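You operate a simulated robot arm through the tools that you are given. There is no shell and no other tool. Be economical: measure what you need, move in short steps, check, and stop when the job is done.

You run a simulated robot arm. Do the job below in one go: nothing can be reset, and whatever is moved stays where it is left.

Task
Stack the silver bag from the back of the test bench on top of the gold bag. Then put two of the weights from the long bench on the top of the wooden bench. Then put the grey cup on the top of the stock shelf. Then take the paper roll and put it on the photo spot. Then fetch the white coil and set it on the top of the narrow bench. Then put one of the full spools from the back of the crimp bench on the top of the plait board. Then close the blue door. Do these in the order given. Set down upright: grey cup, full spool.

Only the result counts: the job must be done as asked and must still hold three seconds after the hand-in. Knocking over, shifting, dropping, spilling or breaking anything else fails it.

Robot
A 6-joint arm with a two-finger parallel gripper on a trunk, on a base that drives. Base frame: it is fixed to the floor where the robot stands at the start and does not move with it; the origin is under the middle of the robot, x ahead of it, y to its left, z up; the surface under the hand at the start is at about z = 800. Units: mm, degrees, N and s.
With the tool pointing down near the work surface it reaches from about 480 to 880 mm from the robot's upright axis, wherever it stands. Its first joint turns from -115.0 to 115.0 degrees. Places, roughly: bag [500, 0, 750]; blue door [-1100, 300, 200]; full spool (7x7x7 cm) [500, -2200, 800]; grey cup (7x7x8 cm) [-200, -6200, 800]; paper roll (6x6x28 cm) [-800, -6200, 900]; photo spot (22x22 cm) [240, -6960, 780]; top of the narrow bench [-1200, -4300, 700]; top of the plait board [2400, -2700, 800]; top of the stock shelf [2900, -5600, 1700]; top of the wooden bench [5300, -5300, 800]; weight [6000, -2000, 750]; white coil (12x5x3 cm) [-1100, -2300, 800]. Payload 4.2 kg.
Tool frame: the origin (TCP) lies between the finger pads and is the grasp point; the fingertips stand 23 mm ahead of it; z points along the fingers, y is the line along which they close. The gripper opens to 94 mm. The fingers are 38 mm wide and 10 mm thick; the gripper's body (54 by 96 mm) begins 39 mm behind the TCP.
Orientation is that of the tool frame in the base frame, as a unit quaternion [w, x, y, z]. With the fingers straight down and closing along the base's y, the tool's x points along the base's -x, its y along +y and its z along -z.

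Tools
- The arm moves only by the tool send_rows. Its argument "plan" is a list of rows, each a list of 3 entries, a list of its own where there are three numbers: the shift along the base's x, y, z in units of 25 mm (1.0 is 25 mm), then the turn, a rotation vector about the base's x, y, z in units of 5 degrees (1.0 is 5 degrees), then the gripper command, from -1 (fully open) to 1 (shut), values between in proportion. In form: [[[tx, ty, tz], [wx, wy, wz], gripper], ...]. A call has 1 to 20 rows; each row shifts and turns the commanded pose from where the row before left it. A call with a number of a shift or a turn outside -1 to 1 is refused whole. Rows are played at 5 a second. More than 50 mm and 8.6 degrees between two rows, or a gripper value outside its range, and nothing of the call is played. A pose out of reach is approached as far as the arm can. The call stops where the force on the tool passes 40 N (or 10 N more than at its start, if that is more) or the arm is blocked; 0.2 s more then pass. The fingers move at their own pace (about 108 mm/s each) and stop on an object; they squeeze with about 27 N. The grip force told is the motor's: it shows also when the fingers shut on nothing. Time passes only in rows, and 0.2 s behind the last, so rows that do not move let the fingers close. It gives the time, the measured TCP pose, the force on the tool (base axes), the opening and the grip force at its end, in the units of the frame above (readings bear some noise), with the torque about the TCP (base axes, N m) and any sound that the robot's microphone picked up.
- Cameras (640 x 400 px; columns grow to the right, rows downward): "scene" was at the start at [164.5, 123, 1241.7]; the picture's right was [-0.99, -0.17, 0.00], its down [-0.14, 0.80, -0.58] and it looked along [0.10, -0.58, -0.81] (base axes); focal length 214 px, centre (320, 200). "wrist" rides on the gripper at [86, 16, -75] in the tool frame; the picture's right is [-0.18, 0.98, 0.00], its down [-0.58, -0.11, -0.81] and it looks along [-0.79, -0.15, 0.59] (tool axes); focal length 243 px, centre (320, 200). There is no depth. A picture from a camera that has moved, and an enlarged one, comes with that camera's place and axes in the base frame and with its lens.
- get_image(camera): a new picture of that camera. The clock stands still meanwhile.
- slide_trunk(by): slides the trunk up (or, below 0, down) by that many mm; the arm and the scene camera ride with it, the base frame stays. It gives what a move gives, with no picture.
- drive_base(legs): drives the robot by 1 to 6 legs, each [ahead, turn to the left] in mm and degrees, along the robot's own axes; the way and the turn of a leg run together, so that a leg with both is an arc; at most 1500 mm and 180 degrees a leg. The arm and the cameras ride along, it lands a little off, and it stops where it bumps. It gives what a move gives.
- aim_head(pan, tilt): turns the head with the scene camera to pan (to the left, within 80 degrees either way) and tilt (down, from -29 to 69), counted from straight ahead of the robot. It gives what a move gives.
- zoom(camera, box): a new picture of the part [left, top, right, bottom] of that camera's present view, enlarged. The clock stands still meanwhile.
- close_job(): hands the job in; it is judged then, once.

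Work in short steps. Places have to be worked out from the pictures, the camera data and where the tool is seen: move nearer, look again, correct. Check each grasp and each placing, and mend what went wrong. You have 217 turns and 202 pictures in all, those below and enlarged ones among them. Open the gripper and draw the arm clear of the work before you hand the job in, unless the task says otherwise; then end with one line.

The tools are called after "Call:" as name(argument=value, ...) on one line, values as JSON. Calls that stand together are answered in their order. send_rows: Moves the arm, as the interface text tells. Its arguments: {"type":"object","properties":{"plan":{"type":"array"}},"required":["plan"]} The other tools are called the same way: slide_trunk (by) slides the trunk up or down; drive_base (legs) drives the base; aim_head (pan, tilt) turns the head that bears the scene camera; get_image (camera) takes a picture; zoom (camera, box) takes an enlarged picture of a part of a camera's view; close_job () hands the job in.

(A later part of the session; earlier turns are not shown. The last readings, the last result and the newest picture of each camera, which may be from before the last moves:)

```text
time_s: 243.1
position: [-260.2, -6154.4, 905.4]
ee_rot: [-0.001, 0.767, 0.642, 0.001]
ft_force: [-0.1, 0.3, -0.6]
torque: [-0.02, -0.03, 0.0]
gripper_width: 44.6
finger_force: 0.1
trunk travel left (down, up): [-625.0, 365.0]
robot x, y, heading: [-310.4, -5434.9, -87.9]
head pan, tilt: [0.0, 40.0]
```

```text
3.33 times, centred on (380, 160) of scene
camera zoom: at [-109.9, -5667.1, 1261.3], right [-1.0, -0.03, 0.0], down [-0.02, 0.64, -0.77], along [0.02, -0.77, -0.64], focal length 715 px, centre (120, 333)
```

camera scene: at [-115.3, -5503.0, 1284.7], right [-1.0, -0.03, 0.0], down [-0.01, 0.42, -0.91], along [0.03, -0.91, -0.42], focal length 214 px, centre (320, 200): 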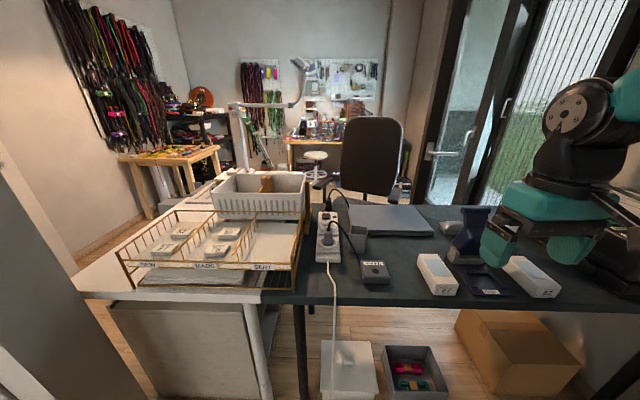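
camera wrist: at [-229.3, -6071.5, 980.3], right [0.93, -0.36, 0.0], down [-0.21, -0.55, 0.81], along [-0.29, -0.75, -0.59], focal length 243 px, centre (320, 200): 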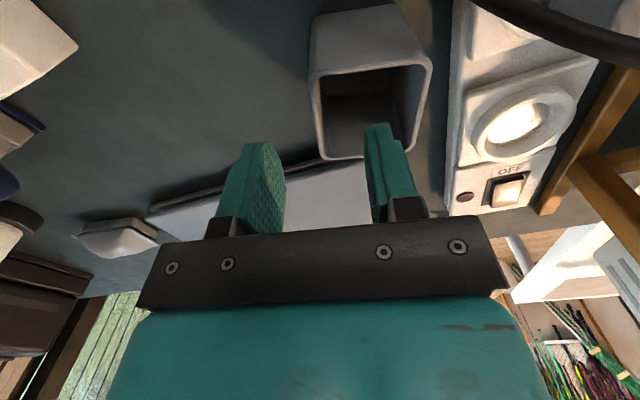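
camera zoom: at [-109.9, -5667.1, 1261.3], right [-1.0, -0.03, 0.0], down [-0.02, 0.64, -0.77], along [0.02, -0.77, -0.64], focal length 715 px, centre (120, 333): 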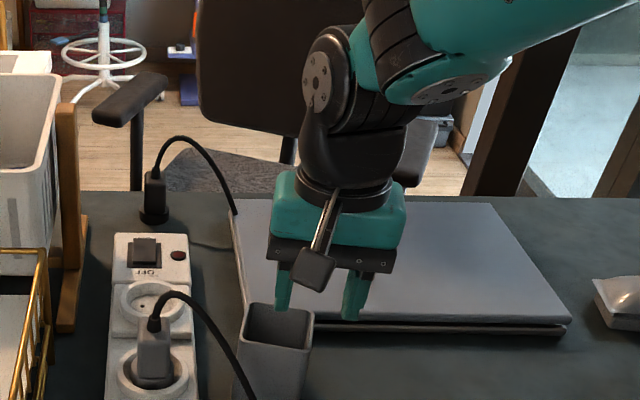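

Geometry agrees: rim centre (-232,-6155,862), near wall (-260,-6147). Descend so the finger goes inside ~25 mm.

Call:
send_rows(plan=[[[0, 0.16, -0.4], [0, 0, 0], 0.05], [[0, 0, -0.6], [0, 0, 0], 0.05], [[0, 0, -0.6], [0, 0, 0], 0.05], [[0, 0, 0], [0, 0, 0], 0.05]])

Call:
get_image(camera="wrist")

Call:
zoom(camera="scene", box=[300, 100, 460, 220])

```text
time_s: 244.1
position: [-260.4, -6150.5, 865.9]
ee_rot: [0.0, 0.767, 0.641, 0.001]
ft_force: [0.3, 0.5, 0.2]
torque: [0.01, 0.01, -0.04]
gripper_width: 44.6
finger_force: 0.0
trunk travel left (down, up): [-625.0, 365.0]
robot x, y, heading: [-311.3, -5435.5, -88.2]
head pan, tilt: [0.0, 40.0]
```

```text
135 pictures are left
camera wrist: at [-230.0, -6067.7, 940.9], right [0.93, -0.36, 0.0], down [-0.21, -0.55, 0.81], along [-0.29, -0.75, -0.59], focal length 243 px, centre (320, 200)
```

wrist: 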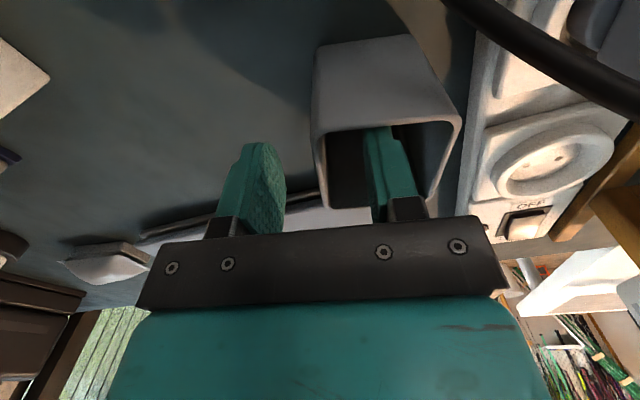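

```text
3.33 times, centred on (380, 160) of scene
camera zoom: at [-109.9, -5667.1, 1261.3], right [-1.0, -0.03, 0.0], down [-0.02, 0.64, -0.77], along [0.02, -0.77, -0.64], focal length 715 px, centre (120, 333)
```

zoom: 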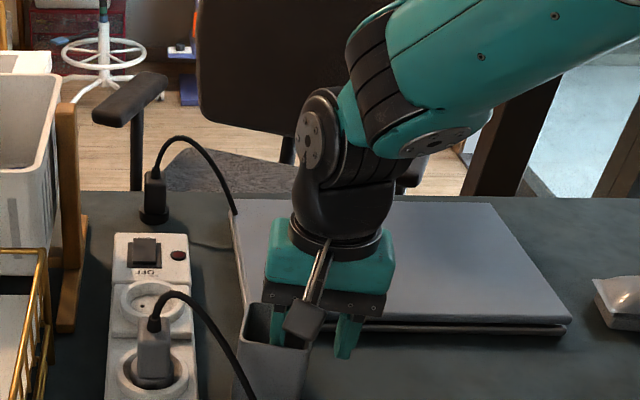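

The inner finger is inside. Go 12 mm deeper and close on the wall.

Call:
send_rows(plan=[[[0, 0, -0.5], [0, 0, 0], 0.05], [[0, 0, 0], [0, 0, 0], 0.5], [[0, 0, 0], [0, 0, 0], 1], [[0, 0, 0], [0, 0, 0], 1], [[0, 0, 0], [0, 0, 0], 1], [[0, 0, 0], [0, 0, 0], 1]])

Call:
get_image(camera="wrist")

```text
time_s: 245.5
position: [-259.5, -6149.1, 853.2]
ee_rot: [0.0, 0.767, 0.641, 0.001]
ft_force: [0.2, -0.9, 0.6]
torque: [-0.04, 0.03, 0.0]
gripper_width: 3.3
finger_force: 27.2
trunk travel left (down, up): [-625.0, 365.0]
robot x, y, heading: [-309.5, -5434.8, -88.0]
head pan, tilt: [0.0, 40.0]
```

```text
133 pictures are left
camera wrist: at [-228.8, -6067.0, 928.7], right [0.93, -0.36, 0.0], down [-0.21, -0.55, 0.81], along [-0.29, -0.75, -0.59], focal length 243 px, centre (320, 200)
```

wrist: 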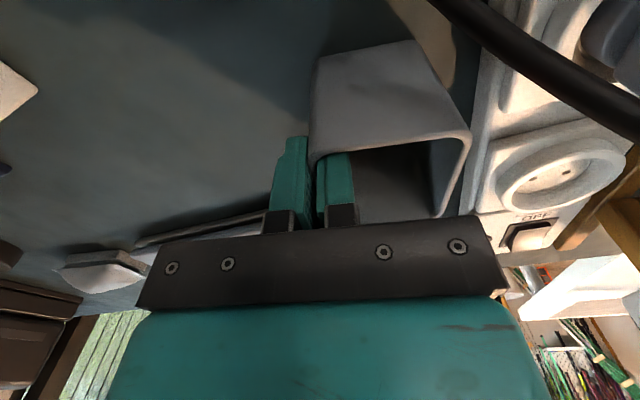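

Wall gripped (3.3 mm). Lift 150 mm and check.

Call:
send_rows(plan=[[[0, 0, 0.4], [0, 0, 0], 1], [[0, 0, 0.8], [0, 0, 0], 1], [[0, 0, 1], [0, 0, 0], 1], [[0, 0, 1], [0, 0, 0], 1], [[0, 0, 1], [0, 0, 0], 1], [[0, 0, 1], [0, 0, 0], 1], [[0, 0, 1], [0, 0, 0], 1], [[0, 0, 0], [0, 0, 0], 1]])

Call:
get_image(camera="wrist")

Call:
get_image(camera="scene")

```text
time_s: 247.3
position: [-258.3, -6149.0, 1009.6]
ee_rot: [0.0, 0.768, 0.64, 0.001]
ft_force: [-0.8, -0.2, -0.5]
torque: [0.02, 0.0, 0.01]
gripper_width: 2.7
finger_force: 26.8
trunk travel left (down, up): [-625.0, 365.0]
robot x, y, heading: [-309.7, -5440.3, -88.0]
head pan, tilt: [0.0, 40.0]
```

```text
132 pictures are left
camera wrist: at [-227.1, -6066.7, 1083.4], right [0.93, -0.36, 0.0], down [-0.21, -0.55, 0.81], along [-0.29, -0.75, -0.59], focal length 243 px, centre (320, 200)
```

wrist: 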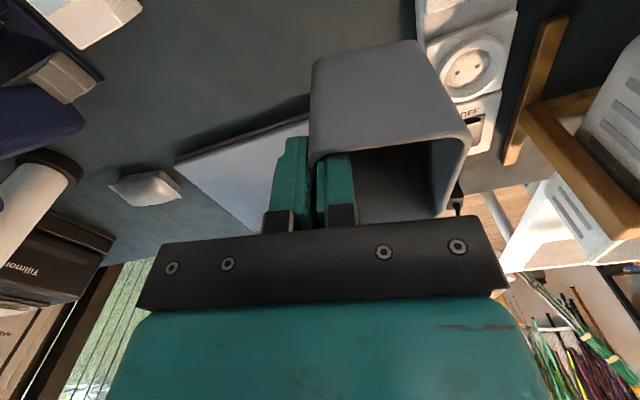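

```text
131 pictures are left
camera scene: at [-109.9, -5667.2, 1261.3], right [-1.0, -0.03, 0.0], down [-0.02, 0.64, -0.77], along [0.02, -0.77, -0.64], focal length 214 px, centre (320, 200)
```

scene: 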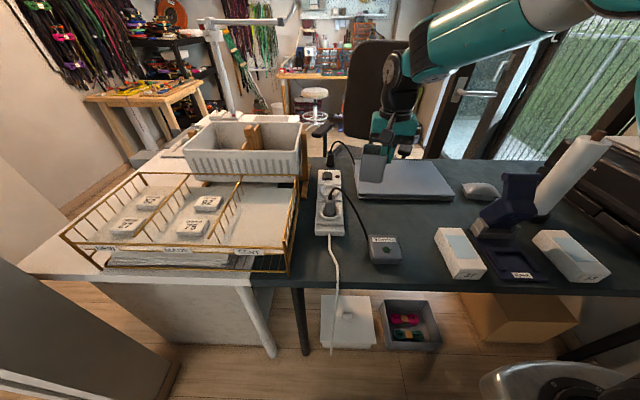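

Held upright. Retract the hand and drive toward the stock shelf.

Call:
send_rows(plan=[[[-0.6, 0.95, 0.4], [0, 0, 0], 1], [[-0.6, 0.95, 0.4], [0, 0, 0], 1], [[-0.6, 0.95, 0.4], [0, 0, 0], 1], [[-0.6, 0.95, 0.4], [0, 0, 0], 1], [[-0.6, 0.95, 0.4], [0, 0, 0], 1], [[-0.6, 0.95, 0.4], [0, 0, 0], 1], [[-0.6, 0.95, 0.4], [0, 0, 0], 1], [[-0.6, 0.95, 0.3], [0, 0, 0], 1], [[-0.6, 0.95, 0.3], [0, 0, 0], 1], [[0, 0, 0], [0, 0, 0], 1]])

Call:
drive_base(legs=[[-1200, 0], [0, 88], [1500, 0], [700, 0]])

Call:
aim_head(pan=-45, tilt=5)

Call:
get_image(camera="scene")

Call:
get_image(camera="wrist")

```text
time_s: 249.5
position: [-393.4, -5934.5, 1094.5]
ee_rot: [0.0, 0.767, 0.641, 0.0]
ft_force: [0.4, 0.3, -0.9]
torque: [-0.04, 0.0, 0.01]
gripper_width: 2.9
finger_force: 26.5
trunk travel left (down, up): [-625.0, 365.0]
robot x, y, heading: [-314.4, -5436.9, -88.2]
head pan, tilt: [0.0, 40.0]
```

```text
time_s: 269.9
position: [2367.6, -4261.3, 1092.7]
ee_rot: [0.0, 0.091, 0.996, -0.001]
ft_force: [-0.5, -0.7, -0.9]
torque: [0.03, -0.02, 0.0]
gripper_width: 2.8
finger_force: 27.6
trunk travel left (down, up): [-625.0, 365.0]
robot x, y, heading: [1868.7, -4173.8, 1.4]
head pan, tilt: [0.0, 40.0]
```

```text
time_s: 271.1
position: [2368.2, -4260.9, 1094.7]
ee_rot: [-0.001, 0.092, 0.996, -0.001]
ft_force: [-0.7, 0.1, -0.6]
torque: [-0.04, 0.04, 0.03]
gripper_width: 2.8
finger_force: 27.2
trunk travel left (down, up): [-625.0, 365.0]
robot x, y, heading: [1868.2, -4177.5, 1.5]
head pan, tilt: [-45.0, 5.0]
```

```text
130 pictures are left
camera scene: at [2082.6, -4041.0, 1317.0], right [-0.69, -0.73, 0.0], down [-0.06, 0.06, -1.0], along [0.72, -0.68, -0.09], focal length 214 px, centre (320, 200)
```

scene: 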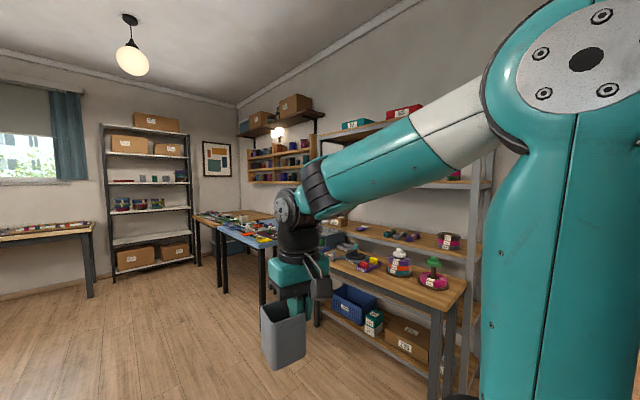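

```text
129 pictures are left
camera wrist: at [2285.0, -4229.0, 1169.3], right [0.36, 0.93, 0.0], down [0.55, -0.21, 0.81], along [0.75, -0.29, -0.59], focal length 243 px, centre (320, 200)
```

wrist: 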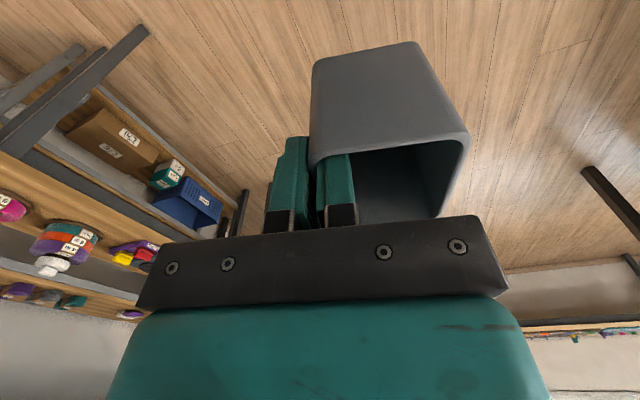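

Drive to x≈2900, face the shelf, and raise the trunk to look at its top.

Call:
drive_base(legs=[[1020, 0], [0, -91.4]])

Call:
slide_trunk(by=360)

Call:
aim_head(pan=0, tilt=15)

Call:
get_image(camera="scene")

```text
time_s: 280.2
position: [2774.8, -4647.5, 1095.6]
ee_rot: [0.0, 0.782, 0.624, 0.0]
ft_force: [0.2, -0.7, -1.2]
torque: [0.0, 0.02, 0.05]
gripper_width: 3.0
finger_force: 26.9
trunk travel left (down, up): [-625.0, 365.0]
robot x, y, heading: [2878.0, -4154.0, -90.6]
head pan, tilt: [-45.0, 5.0]
```

```text
time_s: 283.7
position: [2773.4, -4648.7, 1454.4]
ee_rot: [0.0, 0.781, 0.624, 0.0]
ft_force: [1.4, 0.6, -0.6]
torque: [0.01, 0.01, 0.03]
gripper_width: 2.9
finger_force: 26.9
trunk travel left (down, up): [-985.0, 5.0]
robot x, y, heading: [2880.9, -4155.1, -91.1]
head pan, tilt: [-45.0, 5.0]
```

```text
time_s: 284.8
position: [2774.5, -4648.1, 1455.4]
ee_rot: [-0.001, 0.782, 0.624, 0.001]
ft_force: [0.1, -0.6, -0.4]
torque: [0.0, 0.03, -0.02]
gripper_width: 3.1
finger_force: 26.7
trunk travel left (down, up): [-985.0, 5.0]
robot x, y, heading: [2879.7, -4155.8, -90.8]
head pan, tilt: [0.0, 15.0]
```

```text
128 pictures are left
camera scene: at [3069.8, -4401.8, 1660.9], right [-1.0, 0.01, 0.0], down [0.0, 0.26, -0.97], along [-0.01, -0.97, -0.26], focal length 214 px, centre (320, 200)
```

scene: 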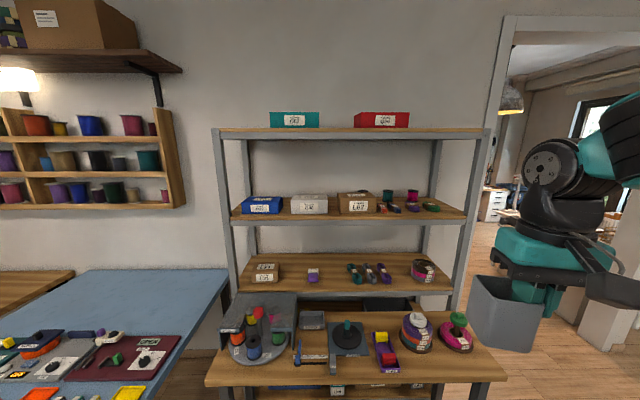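

The shelf top is at ~1690 and a bench stands in front of it, so I'd rather reach it from its right end (x≈2320) from the open floor. First raise the hand to about z=1830.

Call:
send_rows(plan=[[[0, 0, 1], [0, 0, 0], 1], [[0, 0, 1], [0, 0, 0], 1], [[0, 0, 1], [0, 0, 0], 1], [[0, 0, 1], [0, 0, 0], 1], [[0, 0, 1], [0, 0, 0], 1], [[0, 0, 1], [0, 0, 0], 1], [[0, 0, 1], [0, 0, 0], 1], [[0, 0, 1], [0, 0, 0], 1], [[0, 0, 1], [0, 0, 0], 1], [[0, 0, 1], [0, 0, 0], 1], [[0, 0, 1], [0, 0, 0], 1], [[0, 0, 1], [0, 0, 0], 1], [[0, 0, 1], [0, 0, 0], 1], [[0, 0, 1], [0, 0, 0], 1], [[0, 0, 1], [0, 0, 0], 1], [[0, 0, 0], [0, 0, 0], 1]])

Call:
get_image(camera="wrist")

```text
time_s: 287.3
position: [2774.3, -4650.1, 1729.0]
ee_rot: [0.004, 0.784, 0.621, -0.002]
ft_force: [9.4, -4.5, -6.8]
torque: [-0.09, 0.92, -0.95]
gripper_width: 3.1
finger_force: 26.6
out of reach, approached as far as the arm can: row 12
trunk travel left (down, up): [-985.0, 5.0]
robot x, y, heading: [2875.9, -4150.9, -90.6]
head pan, tilt: [0.0, 15.0]
stopped in row 12: the force on the tool passed its limit at 44 N (the readings are from after the stop); the commanded pose is now the measured one
```

```text
127 pictures are left
camera wrist: at [2809.5, -4567.7, 1803.2], right [0.91, -0.4, 0.0], down [-0.24, -0.54, 0.81], along [-0.33, -0.74, -0.59], focal length 243 px, centre (320, 200)
```

wrist: 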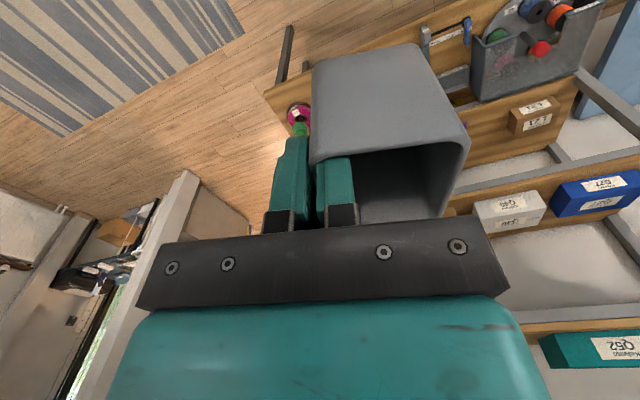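

The arm hit a limit at z≈1729. I look at the arm.

Call:
aim_head(pan=-50, tilt=-15)

Call:
get_image(camera="scene")

```text
time_s: 288.5
position: [2773.8, -4649.5, 1729.2]
ee_rot: [0.003, 0.783, 0.622, -0.001]
ft_force: [16.2, -9.7, -12.3]
torque: [-0.32, 1.93, -1.9]
gripper_width: 2.9
finger_force: 26.8
trunk travel left (down, up): [-985.0, 5.0]
robot x, y, heading: [2877.2, -4152.3, -90.6]
head pan, tilt: [-50.0, -15.0]
```

```text
126 pictures are left
camera scene: at [3008.8, -4359.5, 1707.4], right [-0.63, 0.77, 0.0], down [-0.2, -0.16, -0.97], along [-0.75, -0.61, 0.26], focal length 214 px, centre (320, 200)
```

scene: 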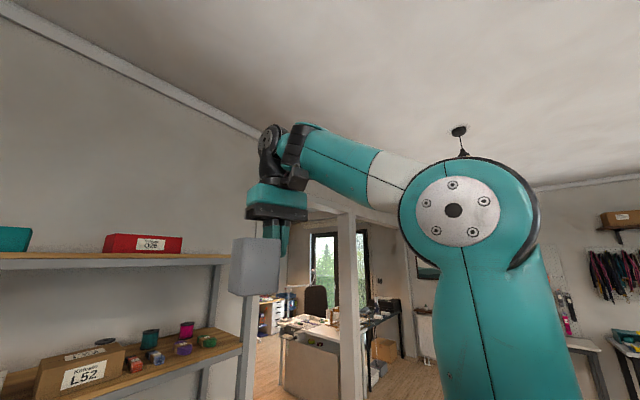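

The wrist camera bracket touches the forearm. I lower 50 mm and turn the hand by -90° so the camera points sideways and the cup points away from the robot.

Call:
send_rows(plan=[[[0, 0, -1], [0, 0, 0], 1], [[0, 0, -1], [0, 0, 0], 1], [[0, 0, 0], [0, 0, -1], 1], [[0, 0, 0], [0, 0, -1], 1], [[0, 0, 0], [0, 0, -1], 1], [[0, 0, 0], [0, 0, -1], 1], [[0, 0, 0], [0, 0, -1], 1], [[0, 0, 0], [0, 0, -1], 1], [[0, 0, 0], [0, 0, -1], 1], [[0, 0, 0], [0, 0, -1], 1], [[0, 0, 0], [0, 0, -1], 1], [[0, 0, 0], [0, 0, -1], 1], [[0, 0, 0], [0, 0, -1], 1], [[0, 0, 0], [0, 0, -1], 1], [[0, 0, 0], [0, 0, -1], 1], [[0, 0, 0], [0, 0, -1], 1], [[0, 0, 0], [0, 0, -0.7], 1], [[0, 0, 0], [0, 0, 0], 1]])

```text
time_s: 292.3
position: [2773.4, -4648.3, 1678.1]
ee_rot: [0.001, 1.0, 0.029, -0.003]
ft_force: [-0.2, -0.6, -0.2]
torque: [0.02, 0.01, -0.03]
gripper_width: 3.3
finger_force: 27.1
trunk travel left (down, up): [-985.0, 5.0]
robot x, y, heading: [2877.5, -4157.5, -90.8]
head pan, tilt: [-50.0, -15.0]
```

Call:
send_rows(plan=[[[0, 0, 1], [0, 0, 0], 1], [[0, 0, 1], [0, 0, 0], 1], [[0, 0, 1], [0, 0, 0], 1], [[0, 0, 1], [0, 0, 0], 1], [[0, 0, 1], [0, 0, 0], 1], [[0, 0, 1], [0, 0, 0], 1], [[0, 0, 1], [0, 0, 0], 1], [[0, 0, 0], [0, 0, 0], 1]])

Call:
get_image(camera="scene")

```text
time_s: 294.1
position: [2775.4, -4649.2, 1730.9]
ee_rot: [0.003, 1.0, 0.03, -0.002]
ft_force: [0.5, 0.1, -0.7]
torque: [-0.01, 0.0, -0.02]
gripper_width: 2.5
finger_force: 26.8
out of reach, approached as far as the arm can: row 3, 4, 5, 6, 7
trunk travel left (down, up): [-985.0, 5.0]
robot x, y, heading: [2875.4, -4152.4, -90.7]
head pan, tilt: [-50.0, -15.0]
```

```text
125 pictures are left
camera scene: at [3008.8, -4359.4, 1707.5], right [-0.63, 0.77, 0.0], down [-0.2, -0.16, -0.97], along [-0.75, -0.61, 0.26], focal length 214 px, centre (320, 200)
```

scene: 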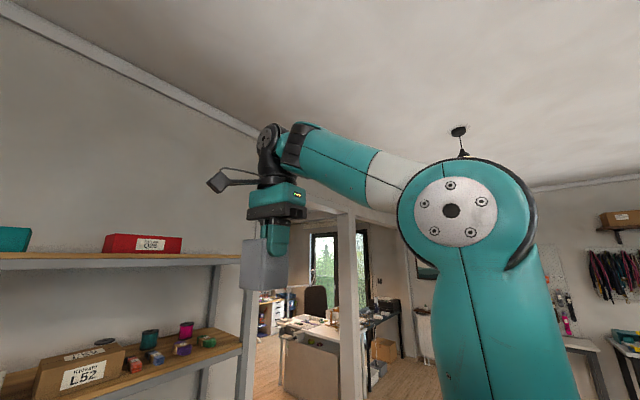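

The tool-down posture can't lift the cup above the shelf top (≈1715). I'll set the cup on the free front strip of the bench here (≈(2490,-5040)) and regrip it with the hand pitched 45°. First lower arm and trunk, and come closer.

Call:
send_rows(plan=[[[0, 0, -1], [0, 0, 0], 1], [[0, 0, -1], [0, 0, 0], 1], [[0, 0, -1], [0, 0, 0], 1], [[0, 0, -1], [0, 0, 0], 1], [[0, 0, -1], [0, 0, 0], 1], [[0, 0, -1], [0, 0, 0], 1], [[0, 0, -1], [0, 0, 0], 1], [[0, 0, -1], [0, 0, 0], 1], [[0, 0, -1], [0, 0, 0], 1], [[0, 0, -1], [0, 0, 0], 1], [[0, 0, -1], [0, 0, 0], 1], [[0, 0, 0], [0, 0, 0], 1]])

Call:
slide_trunk(by=-360)

Call:
drive_base(legs=[[300, 0]])

Call:
aim_head(pan=-25, tilt=35)

Call:
get_image(camera="scene")

```text
time_s: 296.7
position: [2773.9, -4649.4, 1455.7]
ee_rot: [0.001, 1.0, 0.029, -0.003]
ft_force: [0.0, -0.9, 0.4]
torque: [0.03, 0.0, 0.03]
gripper_width: 2.6
finger_force: 26.9
trunk travel left (down, up): [-985.0, 5.0]
robot x, y, heading: [2875.0, -4155.4, -90.6]
head pan, tilt: [-50.0, -15.0]
```

```text
time_s: 300.2
position: [2774.3, -4648.6, 1096.0]
ee_rot: [0.001, 1.0, 0.029, -0.002]
ft_force: [-0.6, -1.0, -1.3]
torque: [0.05, 0.01, 0.01]
gripper_width: 2.9
finger_force: 26.7
trunk travel left (down, up): [-625.0, 365.0]
robot x, y, heading: [2876.6, -4151.8, -90.7]
head pan, tilt: [-50.0, -15.0]
```

```text
time_s: 302.2
position: [2768.9, -4945.2, 1096.2]
ee_rot: [0.001, 1.0, 0.029, -0.003]
ft_force: [1.4, 0.6, -1.5]
torque: [0.02, -0.01, 0.0]
gripper_width: 3.1
finger_force: 26.8
trunk travel left (down, up): [-625.0, 365.0]
robot x, y, heading: [2874.7, -4451.2, -90.8]
head pan, tilt: [-50.0, -15.0]
```

```text
time_s: 303.4
position: [2768.1, -4946.2, 1096.1]
ee_rot: [0.001, 1.0, 0.029, -0.003]
ft_force: [-0.2, 1.0, -0.2]
torque: [0.01, -0.06, 0.02]
gripper_width: 2.7
finger_force: 27.3
trunk travel left (down, up): [-625.0, 365.0]
robot x, y, heading: [2874.1, -4450.1, -91.2]
head pan, tilt: [-25.0, 35.0]
```

```text
124 pictures are left
camera scene: at [3028.5, -4684.9, 1269.0], right [-0.9, 0.44, 0.0], down [0.25, 0.52, -0.82], along [-0.36, -0.74, -0.57], focal length 214 px, centre (320, 200)
```

scene: 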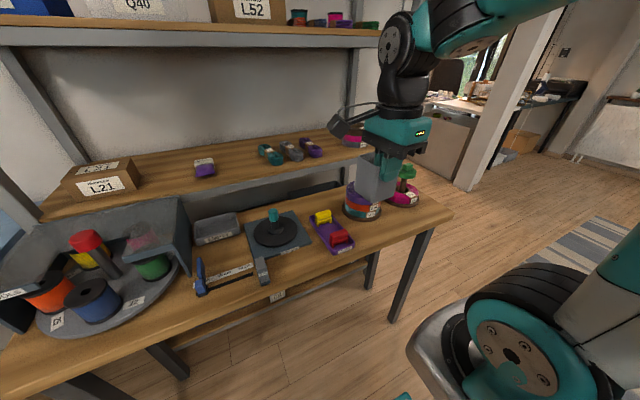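

Free strip y -5000…-5110 between the reel and the ring. Move so the cup's centre goes to (2570,-5042).

Call:
send_rows(plan=[[[-1, -0.34, -0.4], [0, 0, 0], 1], [[-1, -0.34, -0.4], [0, 0, 0], 1], [[-1, -0.34, -0.4], [0, 0, 0], 1], [[-1, -0.34, -0.4], [0, 0, 0], 1], [[-1, -0.34, -0.4], [0, 0, 0], 1], [[-1, -0.34, -0.4], [0, 0, 0], 1], [[-1, -0.34, -0.4], [0, 0, 0], 1], [[-1, -0.34, -0.4], [0, 0, 0], 1], [[0, 0, -1], [0, 0, 0], 1], [[0, 0, -1], [0, 0, 0], 1], [[0, 0, -1], [0, 0, 0], 1], [[0, 0, -1], [0, 0, 0], 1], [[0, 0, 0], [0, 0, 0], 1]])

Call:
zoom(camera="scene", box=[290, 110, 490, 270])

Call:
get_image(camera="wrist")

```text
time_s: 306.2
position: [2568.3, -5013.5, 915.9]
ee_rot: [0.002, 1.0, 0.029, -0.003]
ft_force: [0.4, -0.2, -1.2]
torque: [0.05, -0.01, -0.02]
gripper_width: 3.0
finger_force: 27.2
trunk travel left (down, up): [-625.0, 365.0]
robot x, y, heading: [2873.0, -4448.2, -91.0]
head pan, tilt: [-25.0, 35.0]
```

```text
2.50 times, centred on (390, 190) of scene
camera zoom: at [3028.6, -4684.9, 1268.9], right [-0.9, 0.44, 0.0], down [0.25, 0.52, -0.82], along [-0.36, -0.74, -0.57], focal length 536 px, centre (145, 225)
```

zoom: 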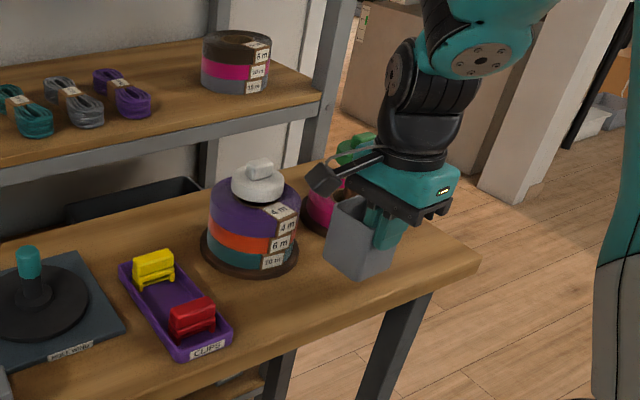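

```text
122 pictures are left
camera wrist: at [2655.8, -5024.0, 990.7], right [-0.13, -0.99, 0.0], down [-0.58, 0.08, 0.81], along [-0.8, 0.1, -0.59], focal length 243 px, centre (320, 200)
```

wrist: 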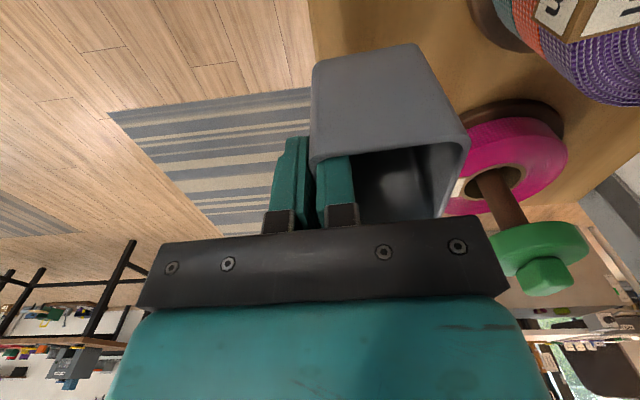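

The bench edge is at y≈-5011, flanges at y≈-5135. Shift to TCP (2545,-5038) and lower.

Call:
send_rows(plan=[[[-0.46, -0.5, 0], [0, 0, 0], 1], [[-0.46, -0.5, 0], [0, 0, 0], 1], [[0, 0, -0.7], [0, 0, 0], 1], [[0, 0, -0.6], [0, 0, 0], 1], [[0, 0, -0.2], [0, 0, 0], 1], [[0, 0, 0], [0, 0, 0], 1]])

Call:
zoom(camera="scene", box=[330, 130, 450, 230])

```text
time_s: 307.6
position: [2546.4, -5038.3, 877.7]
ee_rot: [0.001, 1.0, 0.029, -0.003]
ft_force: [-1.0, -0.1, -0.8]
torque: [0.03, 0.03, -0.02]
gripper_width: 2.9
finger_force: 26.8
trunk travel left (down, up): [-625.0, 365.0]
robot x, y, heading: [2873.3, -4450.7, -90.8]
head pan, tilt: [-25.0, 35.0]
```

```text
4.00 times, centred on (390, 180) of scene
camera zoom: at [3028.5, -4684.9, 1268.9], right [-0.9, 0.44, 0.0], down [0.25, 0.52, -0.82], along [-0.36, -0.74, -0.57], focal length 858 px, centre (40, 280)
```

zoom: 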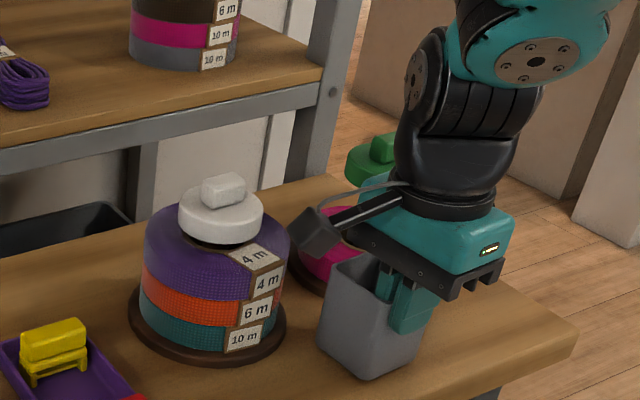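

Call:
send_rows(plan=[[[0, 0, -0.12], [0, 0, 0], 1], [[0, 0, -0.12], [0, 0, 0], 1], [[0, 0, 0], [0, 0, 0], 1]])

```text
time_s: 308.4
position: [2546.1, -5039.3, 872.3]
ee_rot: [0.003, 1.0, 0.029, -0.004]
ft_force: [0.4, 1.3, 20.7]
torque: [0.03, -0.49, 0.08]
gripper_width: 2.9
finger_force: 26.8
trunk travel left (down, up): [-625.0, 365.0]
robot x, y, heading: [2873.2, -4452.8, -90.5]
head pan, tilt: [-25.0, 35.0]
```

Contact at 872 (bench ≈800). Release and rise 120 mm, then look.

Call:
send_rows(plan=[[[0, 0, 0.04], [0, 0, 0], 0.7], [[0, 0, 0], [0, 0, 0], 0.4], [[0, 0, 0], [0, 0, 0], 0.3], [[0, 0, 0.8], [0, 0, 0], 0.3], [[0, 0, 1], [0, 0, 0], 0.3], [[0, 0, 1], [0, 0, 0], 0.3], [[0, 0, 1], [0, 0, 0], 0.3], [[0, 0, 1], [0, 0, 0], 0.3], [[0, 0, 1], [0, 0, 0], -1], [[0, 0.5, 1], [0, 0, 0], -1], [[0, 1, 1], [0, 0, 0], -1], [[0, 1, 0], [0, 0, 0], -1]])

Call:
zoom(camera="scene", box=[330, 130, 450, 230])

```text
time_s: 311.0
position: [2545.5, -4976.7, 1068.1]
ee_rot: [0.001, 1.0, 0.029, -0.002]
ft_force: [-0.4, -0.4, 0.0]
torque: [0.0, 0.02, -0.01]
gripper_width: 94.2
finger_force: 0.0
trunk travel left (down, up): [-625.0, 365.0]
robot x, y, heading: [2872.4, -4454.1, -90.9]
head pan, tilt: [-25.0, 35.0]
```

```text
4.00 times, centred on (390, 180) of scene
camera zoom: at [3028.5, -4685.2, 1268.8], right [-0.9, 0.43, 0.0], down [0.25, 0.52, -0.82], along [-0.36, -0.74, -0.57], focal length 858 px, centre (40, 280)
```

zoom: 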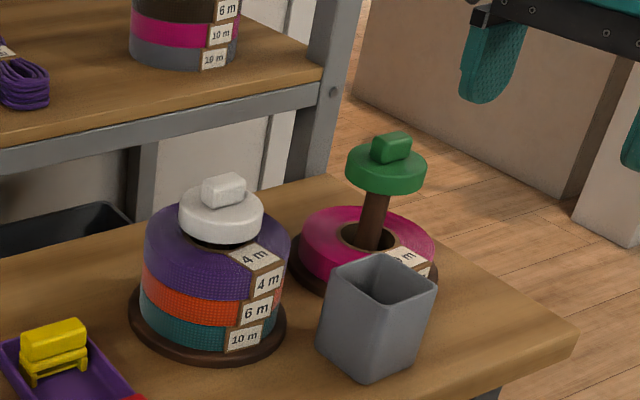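

Cup is upright at about (2543,-5069). Turn the hand back +90° in yaw so the fingers close laterally on it.

Call:
send_rows(plan=[[[0, 0.5, 0], [0, 0, 1], -1], [[0, 0.5, 0], [0, 0, 1], -1], [[0, 0.5, 0], [0, 0, 1], -1], [[0, 0.5, 0], [0, 0, 1], -1], [[0, 0, 0], [0, 0, 1], -1], [[0, 0, 0], [0, 0, 1], -1], [[0, 0, 0], [0, 0, 1], -1], [[0, 0, 0], [0, 0, 1], -1], [[0, 0, 0], [0, 0, 1], -1], [[0, 0, 0], [0, 0, 1], -1], [[0, 0, 0], [0, 0, 1], -1], [[0, 0, 0], [0, 0, 1], -1], [[0, 0, 0], [0, 0, 1], -1], [[0, 0, 0], [0, 0, 1], -1], [[0, 0, 0], [0, 0, 1], -1], [[0, 0, 0], [0, 0, 1], -1], [[0, 0, 0], [0, 0, 1], -1], [[0, 0, 0], [0, 0, 1], -1], [[0, 0, 0], [0, 0, 0], -1]])

Call:
send_rows(plan=[[[0, 0, -0.3], [-0.998, -0.058, 0], -1], [[0, 0, -0.3], [-0.998, -0.058, 0], -1], [[0, 0, -0.3], [-0.998, -0.058, 0], -1], [[0, 0, -0.3], [-0.998, -0.058, 0], -1], [[0, 0, -0.3], [-0.998, -0.058, 0], -1], [[0, 0, -0.3], [-0.998, -0.058, 0], -1], [[0, 0, -0.3], [-0.998, -0.058, 0], -1], [[0, 0, -0.3], [-0.998, -0.058, 0], -1], [[0, 0, -0.3], [-0.998, -0.058, 0], -1], [[0, 0, 0], [0, 0, 0], -1]])

Call:
get_image(camera="wrist")

Call:
get_image(camera="scene")

```text
time_s: 315.0
position: [2546.4, -4927.8, 1069.2]
ee_rot: [0.003, 0.686, 0.728, -0.001]
ft_force: [0.5, 0.0, 0.2]
torque: [-0.01, 0.0, 0.02]
gripper_width: 94.0
finger_force: 0.0
trunk travel left (down, up): [-625.0, 365.0]
robot x, y, heading: [2873.6, -4450.7, -90.7]
head pan, tilt: [-25.0, 35.0]
```

```text
time_s: 317.2
position: [2547.2, -4925.8, 1000.3]
ee_rot: [0.281, 0.633, 0.671, -0.264]
ft_force: [-0.2, -0.1, 0.6]
torque: [-0.05, 0.0, 0.01]
gripper_width: 94.0
finger_force: 0.1
trunk travel left (down, up): [-625.0, 365.0]
robot x, y, heading: [2874.9, -4451.7, -90.6]
head pan, tilt: [-25.0, 35.0]
```

```text
119 pictures are left
camera wrist: at [2555.5, -4811.3, 991.9], right [0.99, -0.07, 0.13], down [-0.12, 0.16, 0.98], along [-0.09, -0.98, 0.15], focal length 243 px, centre (320, 200)
```

wrist: 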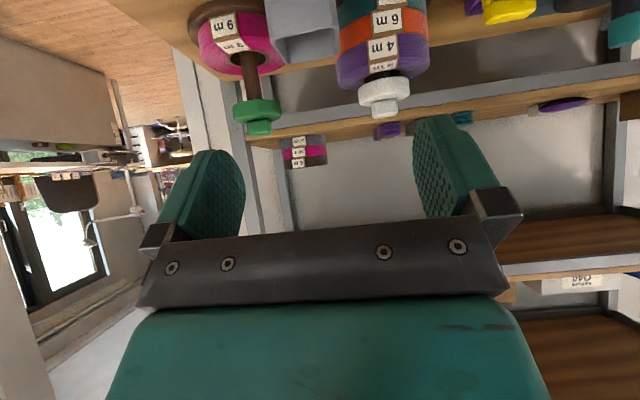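

```text
118 pictures are left
camera scene: at [3028.6, -4684.9, 1268.9], right [-0.9, 0.44, 0.0], down [0.25, 0.52, -0.82], along [-0.36, -0.74, -0.57], focal length 214 px, centre (320, 200)
```

scene: 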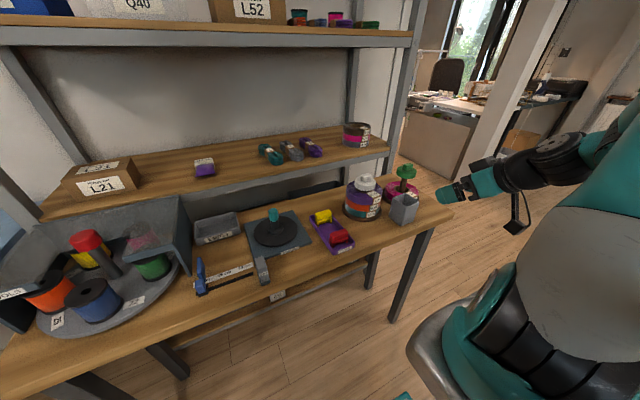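

The cup is centred between the open fingers ahead (x≈2540). Lower to z≈852 in front of the bench, then advance around the cup.

Call:
send_rows(plan=[[[-0.05, 0, -1], [0, 0, 0], -1], [[-0.05, 0, -1], [0, 0, 0], -1], [[-0.05, 0, -1], [0, 0, 0], -1], [[-0.05, 0, -1], [0, 0, 0], -1], [[0, 0, -1], [0, 0, 0], -1], [[0, 0, -0.9], [0, 0, 0], -1], [[0, -1, 0], [0, 0, 0], -1], [[0, -1, 0], [0, 0, 0], -1], [[0, -1, 0], [0, 0, 0], -1], [[0, 0, 0], [0, 0, 0], -1]])

Call:
get_image(camera="wrist")

Call:
zoom(camera="scene", box=[330, 130, 490, 260])

```text
time_s: 319.4
position: [2541.6, -5002.6, 852.4]
ee_rot: [0.281, 0.633, 0.671, -0.264]
ft_force: [0.0, 0.2, 0.2]
torque: [0.0, 0.02, 0.0]
gripper_width: 93.8
finger_force: 0.0
trunk travel left (down, up): [-625.0, 365.0]
robot x, y, heading: [2872.7, -4450.9, -90.9]
head pan, tilt: [-25.0, 35.0]
```

```text
117 pictures are left
camera wrist: at [2551.1, -4887.5, 843.6], right [0.99, -0.07, 0.13], down [-0.12, 0.16, 0.98], along [-0.09, -0.98, 0.15], focal length 243 px, centre (320, 200)
```

wrist: 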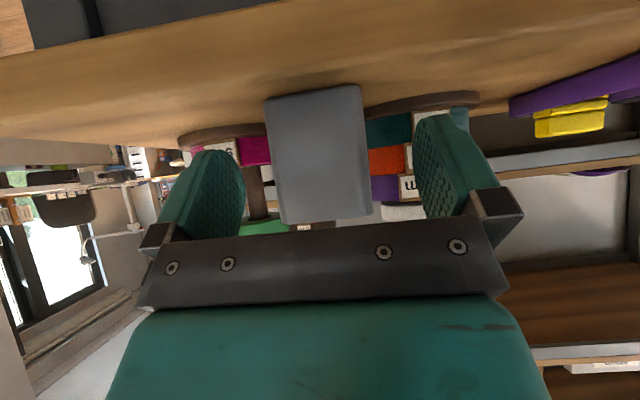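

```text
3.08 times, centred on (410, 195) of scene
camera zoom: at [3028.5, -4684.9, 1268.9], right [-0.9, 0.44, 0.0], down [0.25, 0.52, -0.82], along [-0.36, -0.74, -0.57], focal length 660 px, centre (43, 215)
```

zoom: 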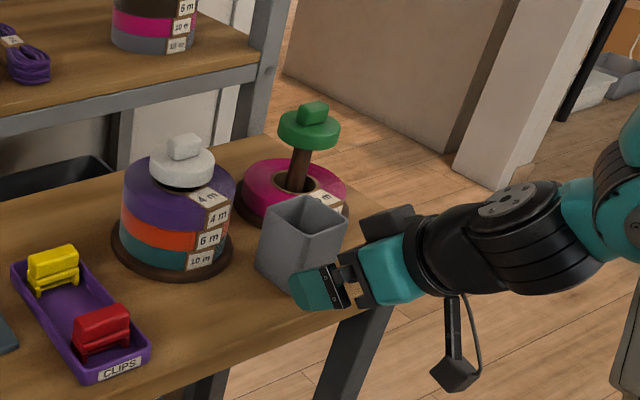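

Centred. Advance 55 mm and close.

Call:
send_rows(plan=[[[0, -0.8, 0.1], [0, 0, 0], -1], [[0, -0.8, 0.1], [0, 0, 0], -1], [[0, -0.6, 0.04], [0, 0, 0], -1], [[0, 0, 0], [0, 0, 0], -0.5], [[0, 0, 0], [0, 0, 0], 1], [[0, 0, 0], [0, 0, 0], 1], [[0, 0, 0], [0, 0, 0], 1], [[0, 0, 0], [0, 0, 0], 1]])

Call:
get_image(camera="wrist")

Call:
zoom(camera="scene", box=[330, 130, 490, 260])

```text
time_s: 321.2
position: [2543.6, -5057.0, 859.4]
ee_rot: [0.281, 0.633, 0.672, -0.263]
ft_force: [-0.9, 0.1, -0.1]
torque: [0.0, 0.02, 0.01]
gripper_width: 61.4
finger_force: 27.0
trunk travel left (down, up): [-625.0, 365.0]
robot x, y, heading: [2875.8, -4450.9, -90.9]
head pan, tilt: [-25.0, 35.0]
```

```text
115 pictures are left
camera wrist: at [2551.8, -4941.9, 849.9], right [0.99, -0.07, 0.13], down [-0.12, 0.16, 0.98], along [-0.09, -0.98, 0.15], focal length 243 px, centre (320, 200)
```

wrist: 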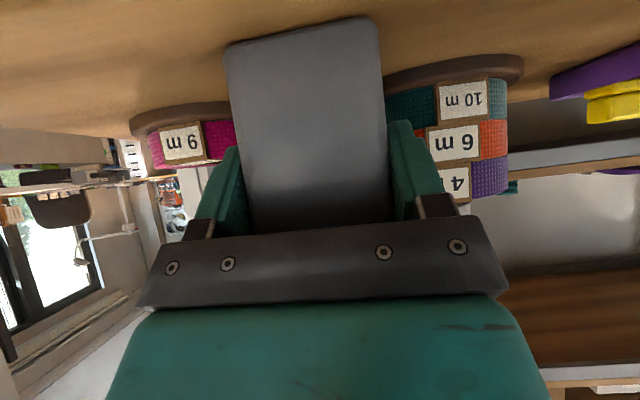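

```text
3.08 times, centred on (410, 195) of scene
camera zoom: at [3028.5, -4684.9, 1268.9], right [-0.9, 0.44, 0.0], down [0.25, 0.52, -0.82], along [-0.36, -0.74, -0.57], focal length 660 px, centre (43, 215)
```

zoom: 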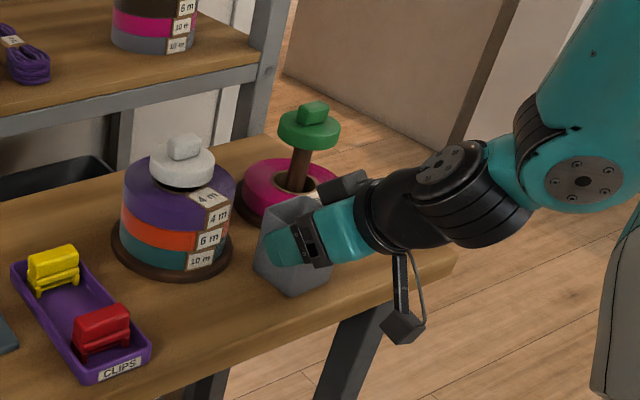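

Gripped at 61 mm. Lift and draw back toward the robot.

Call:
send_rows(plan=[[[0, 0, 0.5], [0, 0, 0], 1], [[0, 0, 1], [0, 0, 0], 1], [[0, 0, 1], [0, 0, 0], 1], [[0, 0.3, 1], [0, 0, 0], 1], [[0, 0.6, 1], [0, 0, 0], 1], [[0, 1, 1], [0, 0, 0], 1], [[0, 1, 1], [0, 0, 0], 1], [[0.5, 1, 1], [0, 0, 0], 1], [[0.5, 0.5, 1], [0, 0, 0], 1], [[0.8, 0, 1], [0, 0, 0], 1], [[0.8, 0, 0], [0, 0, 0], 1], [[0.8, 0, 0], [0, 0, 0], 1], [[0.8, 0, 0], [0, 0, 0], 1], [[0, 0, 0], [0, 0, 0], 1]])

Call:
get_image(camera="scene")

```text
time_s: 324.2
position: [2646.9, -4943.6, 1097.3]
ee_rot: [0.281, 0.634, 0.671, -0.264]
ft_force: [0.6, 0.6, 0.5]
torque: [0.0, 0.01, 0.02]
gripper_width: 61.5
finger_force: 26.7
trunk travel left (down, up): [-625.0, 365.0]
robot x, y, heading: [2874.6, -4453.0, -90.7]
head pan, tilt: [-25.0, 35.0]
```

```text
113 pictures are left
camera scene: at [3028.5, -4684.9, 1268.9], right [-0.9, 0.44, 0.0], down [0.25, 0.52, -0.82], along [-0.36, -0.74, -0.57], focal length 214 px, centre (320, 200)
```

scene: 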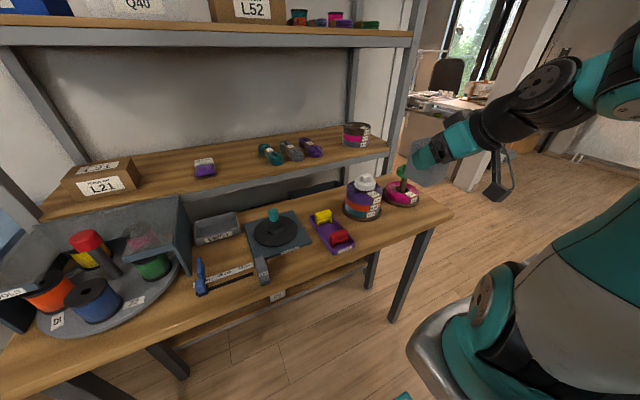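

Now drive around to the right end of the shelf: back, right, along, then toward y≈-5200.

Call:
drive_base(legs=[[-300, 0], [0, -89.3], [1150, 0], [0, 90], [1030, 0]])

Call:
aim_head(pan=60, tilt=10)

Call:
get_image(camera="scene")

```text
time_s: 344.3
position: [1521.0, -5690.4, 1097.1]
ee_rot: [0.285, 0.623, 0.681, -0.259]
ft_force: [0.3, 0.5, -1.4]
torque: [0.02, 0.01, -0.02]
gripper_width: 61.5
finger_force: 27.2
trunk travel left (down, up): [-625.0, 365.0]
robot x, y, heading: [1736.1, -5189.4, -89.0]
head pan, tilt: [-25.0, 35.0]
```

```text
time_s: 345.9
position: [1521.3, -5689.6, 1096.3]
ee_rot: [0.285, 0.623, 0.681, -0.259]
ft_force: [-0.5, 0.2, 1.0]
torque: [0.02, 0.02, 0.02]
gripper_width: 61.7
finger_force: 27.2
trunk travel left (down, up): [-625.0, 365.0]
robot x, y, heading: [1734.6, -5188.8, -89.1]
head pan, tilt: [60.0, 10.0]
```

```text
112 pictures are left
camera scene: at [2012.2, -5382.8, 1309.0], right [-0.49, -0.87, 0.0], down [-0.15, 0.08, -0.98], along [0.86, -0.48, -0.17], focal length 214 px, centre (320, 200)
```

scene: 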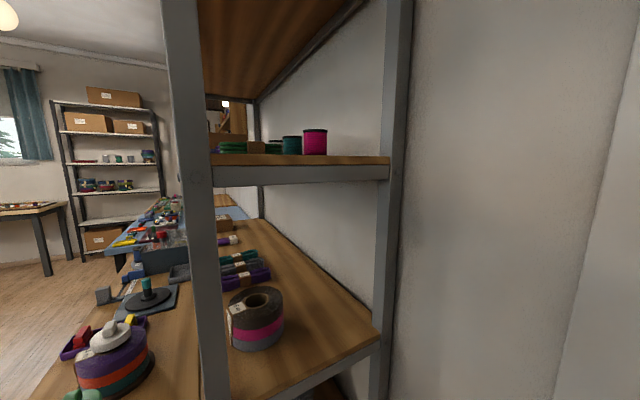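

Raise the trunk fully and then the arm to z≈1810 before turning.

Call:
slide_trunk(by=362)

Call:
send_rows(plan=[[[0, 0, 1], [0, 0, 0], 1], [[0, 0, 1], [0, 0, 0], 1], [[0, 0, 1], [0, 0, 0], 1], [[0, 0, 1], [0, 0, 0], 1], [[0, 0, 1], [0, 0, 0], 1], [[0, 0, 1], [0, 0, 0], 1], [[0, 0, 1], [0, 0, 0], 1], [[0, 0, 1], [0, 0, 0], 1], [[0, 0, 1], [0, 0, 0], 1], [[0, 0, 1], [0, 0, 0], 1], [[0, 0, 1], [0, 0, 0], 1], [[0, 0, 1], [0, 0, 0], 1], [[0, 0, 1], [0, 0, 0], 1], [[0, 0, 1], [0, 0, 0], 1], [[0, 0, 0], [0, 0, 0], 1]])

```text
time_s: 349.4
position: [1521.6, -5690.1, 1458.6]
ee_rot: [0.286, 0.622, 0.681, -0.259]
ft_force: [0.0, 0.4, -1.0]
torque: [0.02, 0.02, 0.02]
gripper_width: 61.6
finger_force: 27.5
trunk travel left (down, up): [-987.0, 3.0]
robot x, y, heading: [1730.7, -5189.4, -89.1]
head pan, tilt: [60.0, 10.0]
```

```text
time_s: 352.6
position: [1526.1, -5738.4, 1752.7]
ee_rot: [0.285, 0.623, 0.68, -0.261]
ft_force: [0.8, 0.6, -1.7]
torque: [0.02, 0.05, -0.01]
gripper_width: 61.4
finger_force: 26.9
out of reach, approached as far as the arm can: row 1, 2, 3, 4, 11, 12, 13, 14
trunk travel left (down, up): [-987.0, 3.0]
robot x, y, heading: [1735.0, -5191.2, -89.0]
head pan, tilt: [60.0, 10.0]
```

The near radius limits height. I back off 350 mm into open space to find a higher posture at larger radius.

Call:
drive_base(legs=[[-350, 0]])

Call:
send_rows(plan=[[[0.3, -1, 0], [0, 0, 0], 1], [[0.3, -1, 0], [0, 0, 0], 1], [[0.3, -1, 0], [0, 0, 0], 1], [[0.3, -1, 0], [0, 0, 0], 1], [[0, 0, 1], [0, 0, 0], 1], [[0, 0, 1], [0, 0, 0], 1], [[0, 0, 1], [0, 0, 0], 1], [[0, 0, 0], [0, 0, 0], 1]])

Call:
aim_head(pan=-50, tilt=-10)

Call:
get_image(camera="scene")

```text
time_s: 354.9
position: [1518.4, -5381.9, 1752.0]
ee_rot: [0.284, 0.624, 0.679, -0.262]
ft_force: [-0.9, -0.2, -0.5]
torque: [-0.02, -0.02, 0.01]
gripper_width: 61.6
finger_force: 27.0
trunk travel left (down, up): [-987.0, 3.0]
robot x, y, heading: [1729.3, -4831.4, -88.9]
head pan, tilt: [60.0, 10.0]
```

```text
time_s: 356.7
position: [1542.3, -5474.1, 1769.8]
ee_rot: [0.284, 0.624, 0.68, -0.261]
ft_force: [0.2, -0.4, -0.1]
torque: [0.03, 0.03, -0.01]
gripper_width: 61.7
finger_force: 27.4
out of reach, approached as far as the arm can: row 5, 6, 7
trunk travel left (down, up): [-987.0, 3.0]
robot x, y, heading: [1724.7, -4834.0, -88.8]
head pan, tilt: [60.0, 10.0]
```

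```text
time_s: 358.6
position: [1542.6, -5473.8, 1769.6]
ee_rot: [0.284, 0.624, 0.679, -0.262]
ft_force: [0.3, 0.5, -1.2]
torque: [0.02, 0.0, 0.0]
gripper_width: 61.6
finger_force: 27.4
trunk travel left (down, up): [-987.0, 3.0]
robot x, y, heading: [1725.9, -4832.9, -89.2]
head pan, tilt: [-50.0, -10.0]
```

```text
111 pictures are left
camera scene: at [1861.1, -5036.7, 1702.3], right [-0.66, 0.76, 0.0], down [-0.13, -0.11, -0.98], along [-0.74, -0.65, 0.17], focal length 214 px, centre (320, 200)
```

scene: 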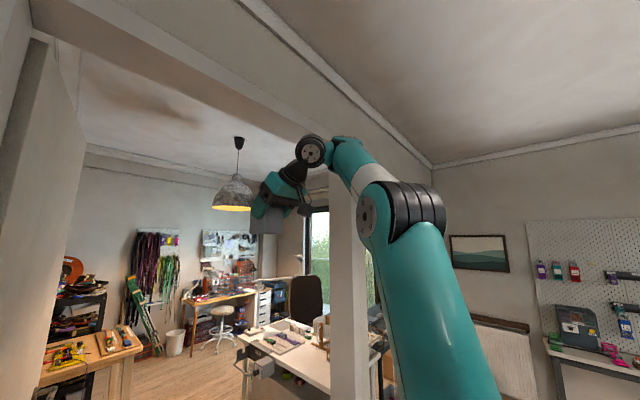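

Height grows with radius; try further out.

Call:
send_rows(plan=[[[0.3, -1, 0], [0, 0, 0], 1], [[0.3, -1, 0], [0, 0, 0], 1], [[0, 0, 1], [0, 0, 0], 1], [[0, 0, 1], [0, 0, 0], 1], [[0, 0, 0], [0, 0, 0], 1]])

Call:
send_rows(plan=[[[0.3, -1, 0], [0, 0, 0], 1], [[0.3, -1, 0], [0, 0, 0], 1], [[0, 0, 1], [0, 0, 0], 1], [[0, 0, 1], [0, 0, 0], 1], [[0, 0, 0], [0, 0, 0], 1]])

```text
time_s: 359.8
position: [1550.4, -5517.7, 1760.7]
ee_rot: [0.284, 0.623, 0.68, -0.26]
ft_force: [0.4, 0.2, -1.5]
torque: [0.0, -0.03, 0.01]
gripper_width: 61.8
finger_force: 26.4
out of reach, approached as far as the arm can: row 1, 2, 3, 4
trunk travel left (down, up): [-987.0, 3.0]
robot x, y, heading: [1728.9, -4835.4, -89.2]
head pan, tilt: [-50.0, -10.0]
```

```text
time_s: 361.0
position: [1552.0, -5558.4, 1748.1]
ee_rot: [0.283, 0.624, 0.681, -0.26]
ft_force: [-0.5, -0.7, -1.6]
torque: [0.01, 0.01, 0.01]
gripper_width: 61.6
finger_force: 27.0
out of reach, approached as far as the arm can: row 1, 2, 3, 4
trunk travel left (down, up): [-987.0, 3.0]
robot x, y, heading: [1725.2, -4835.6, -89.3]
head pan, tilt: [-50.0, -10.0]
```

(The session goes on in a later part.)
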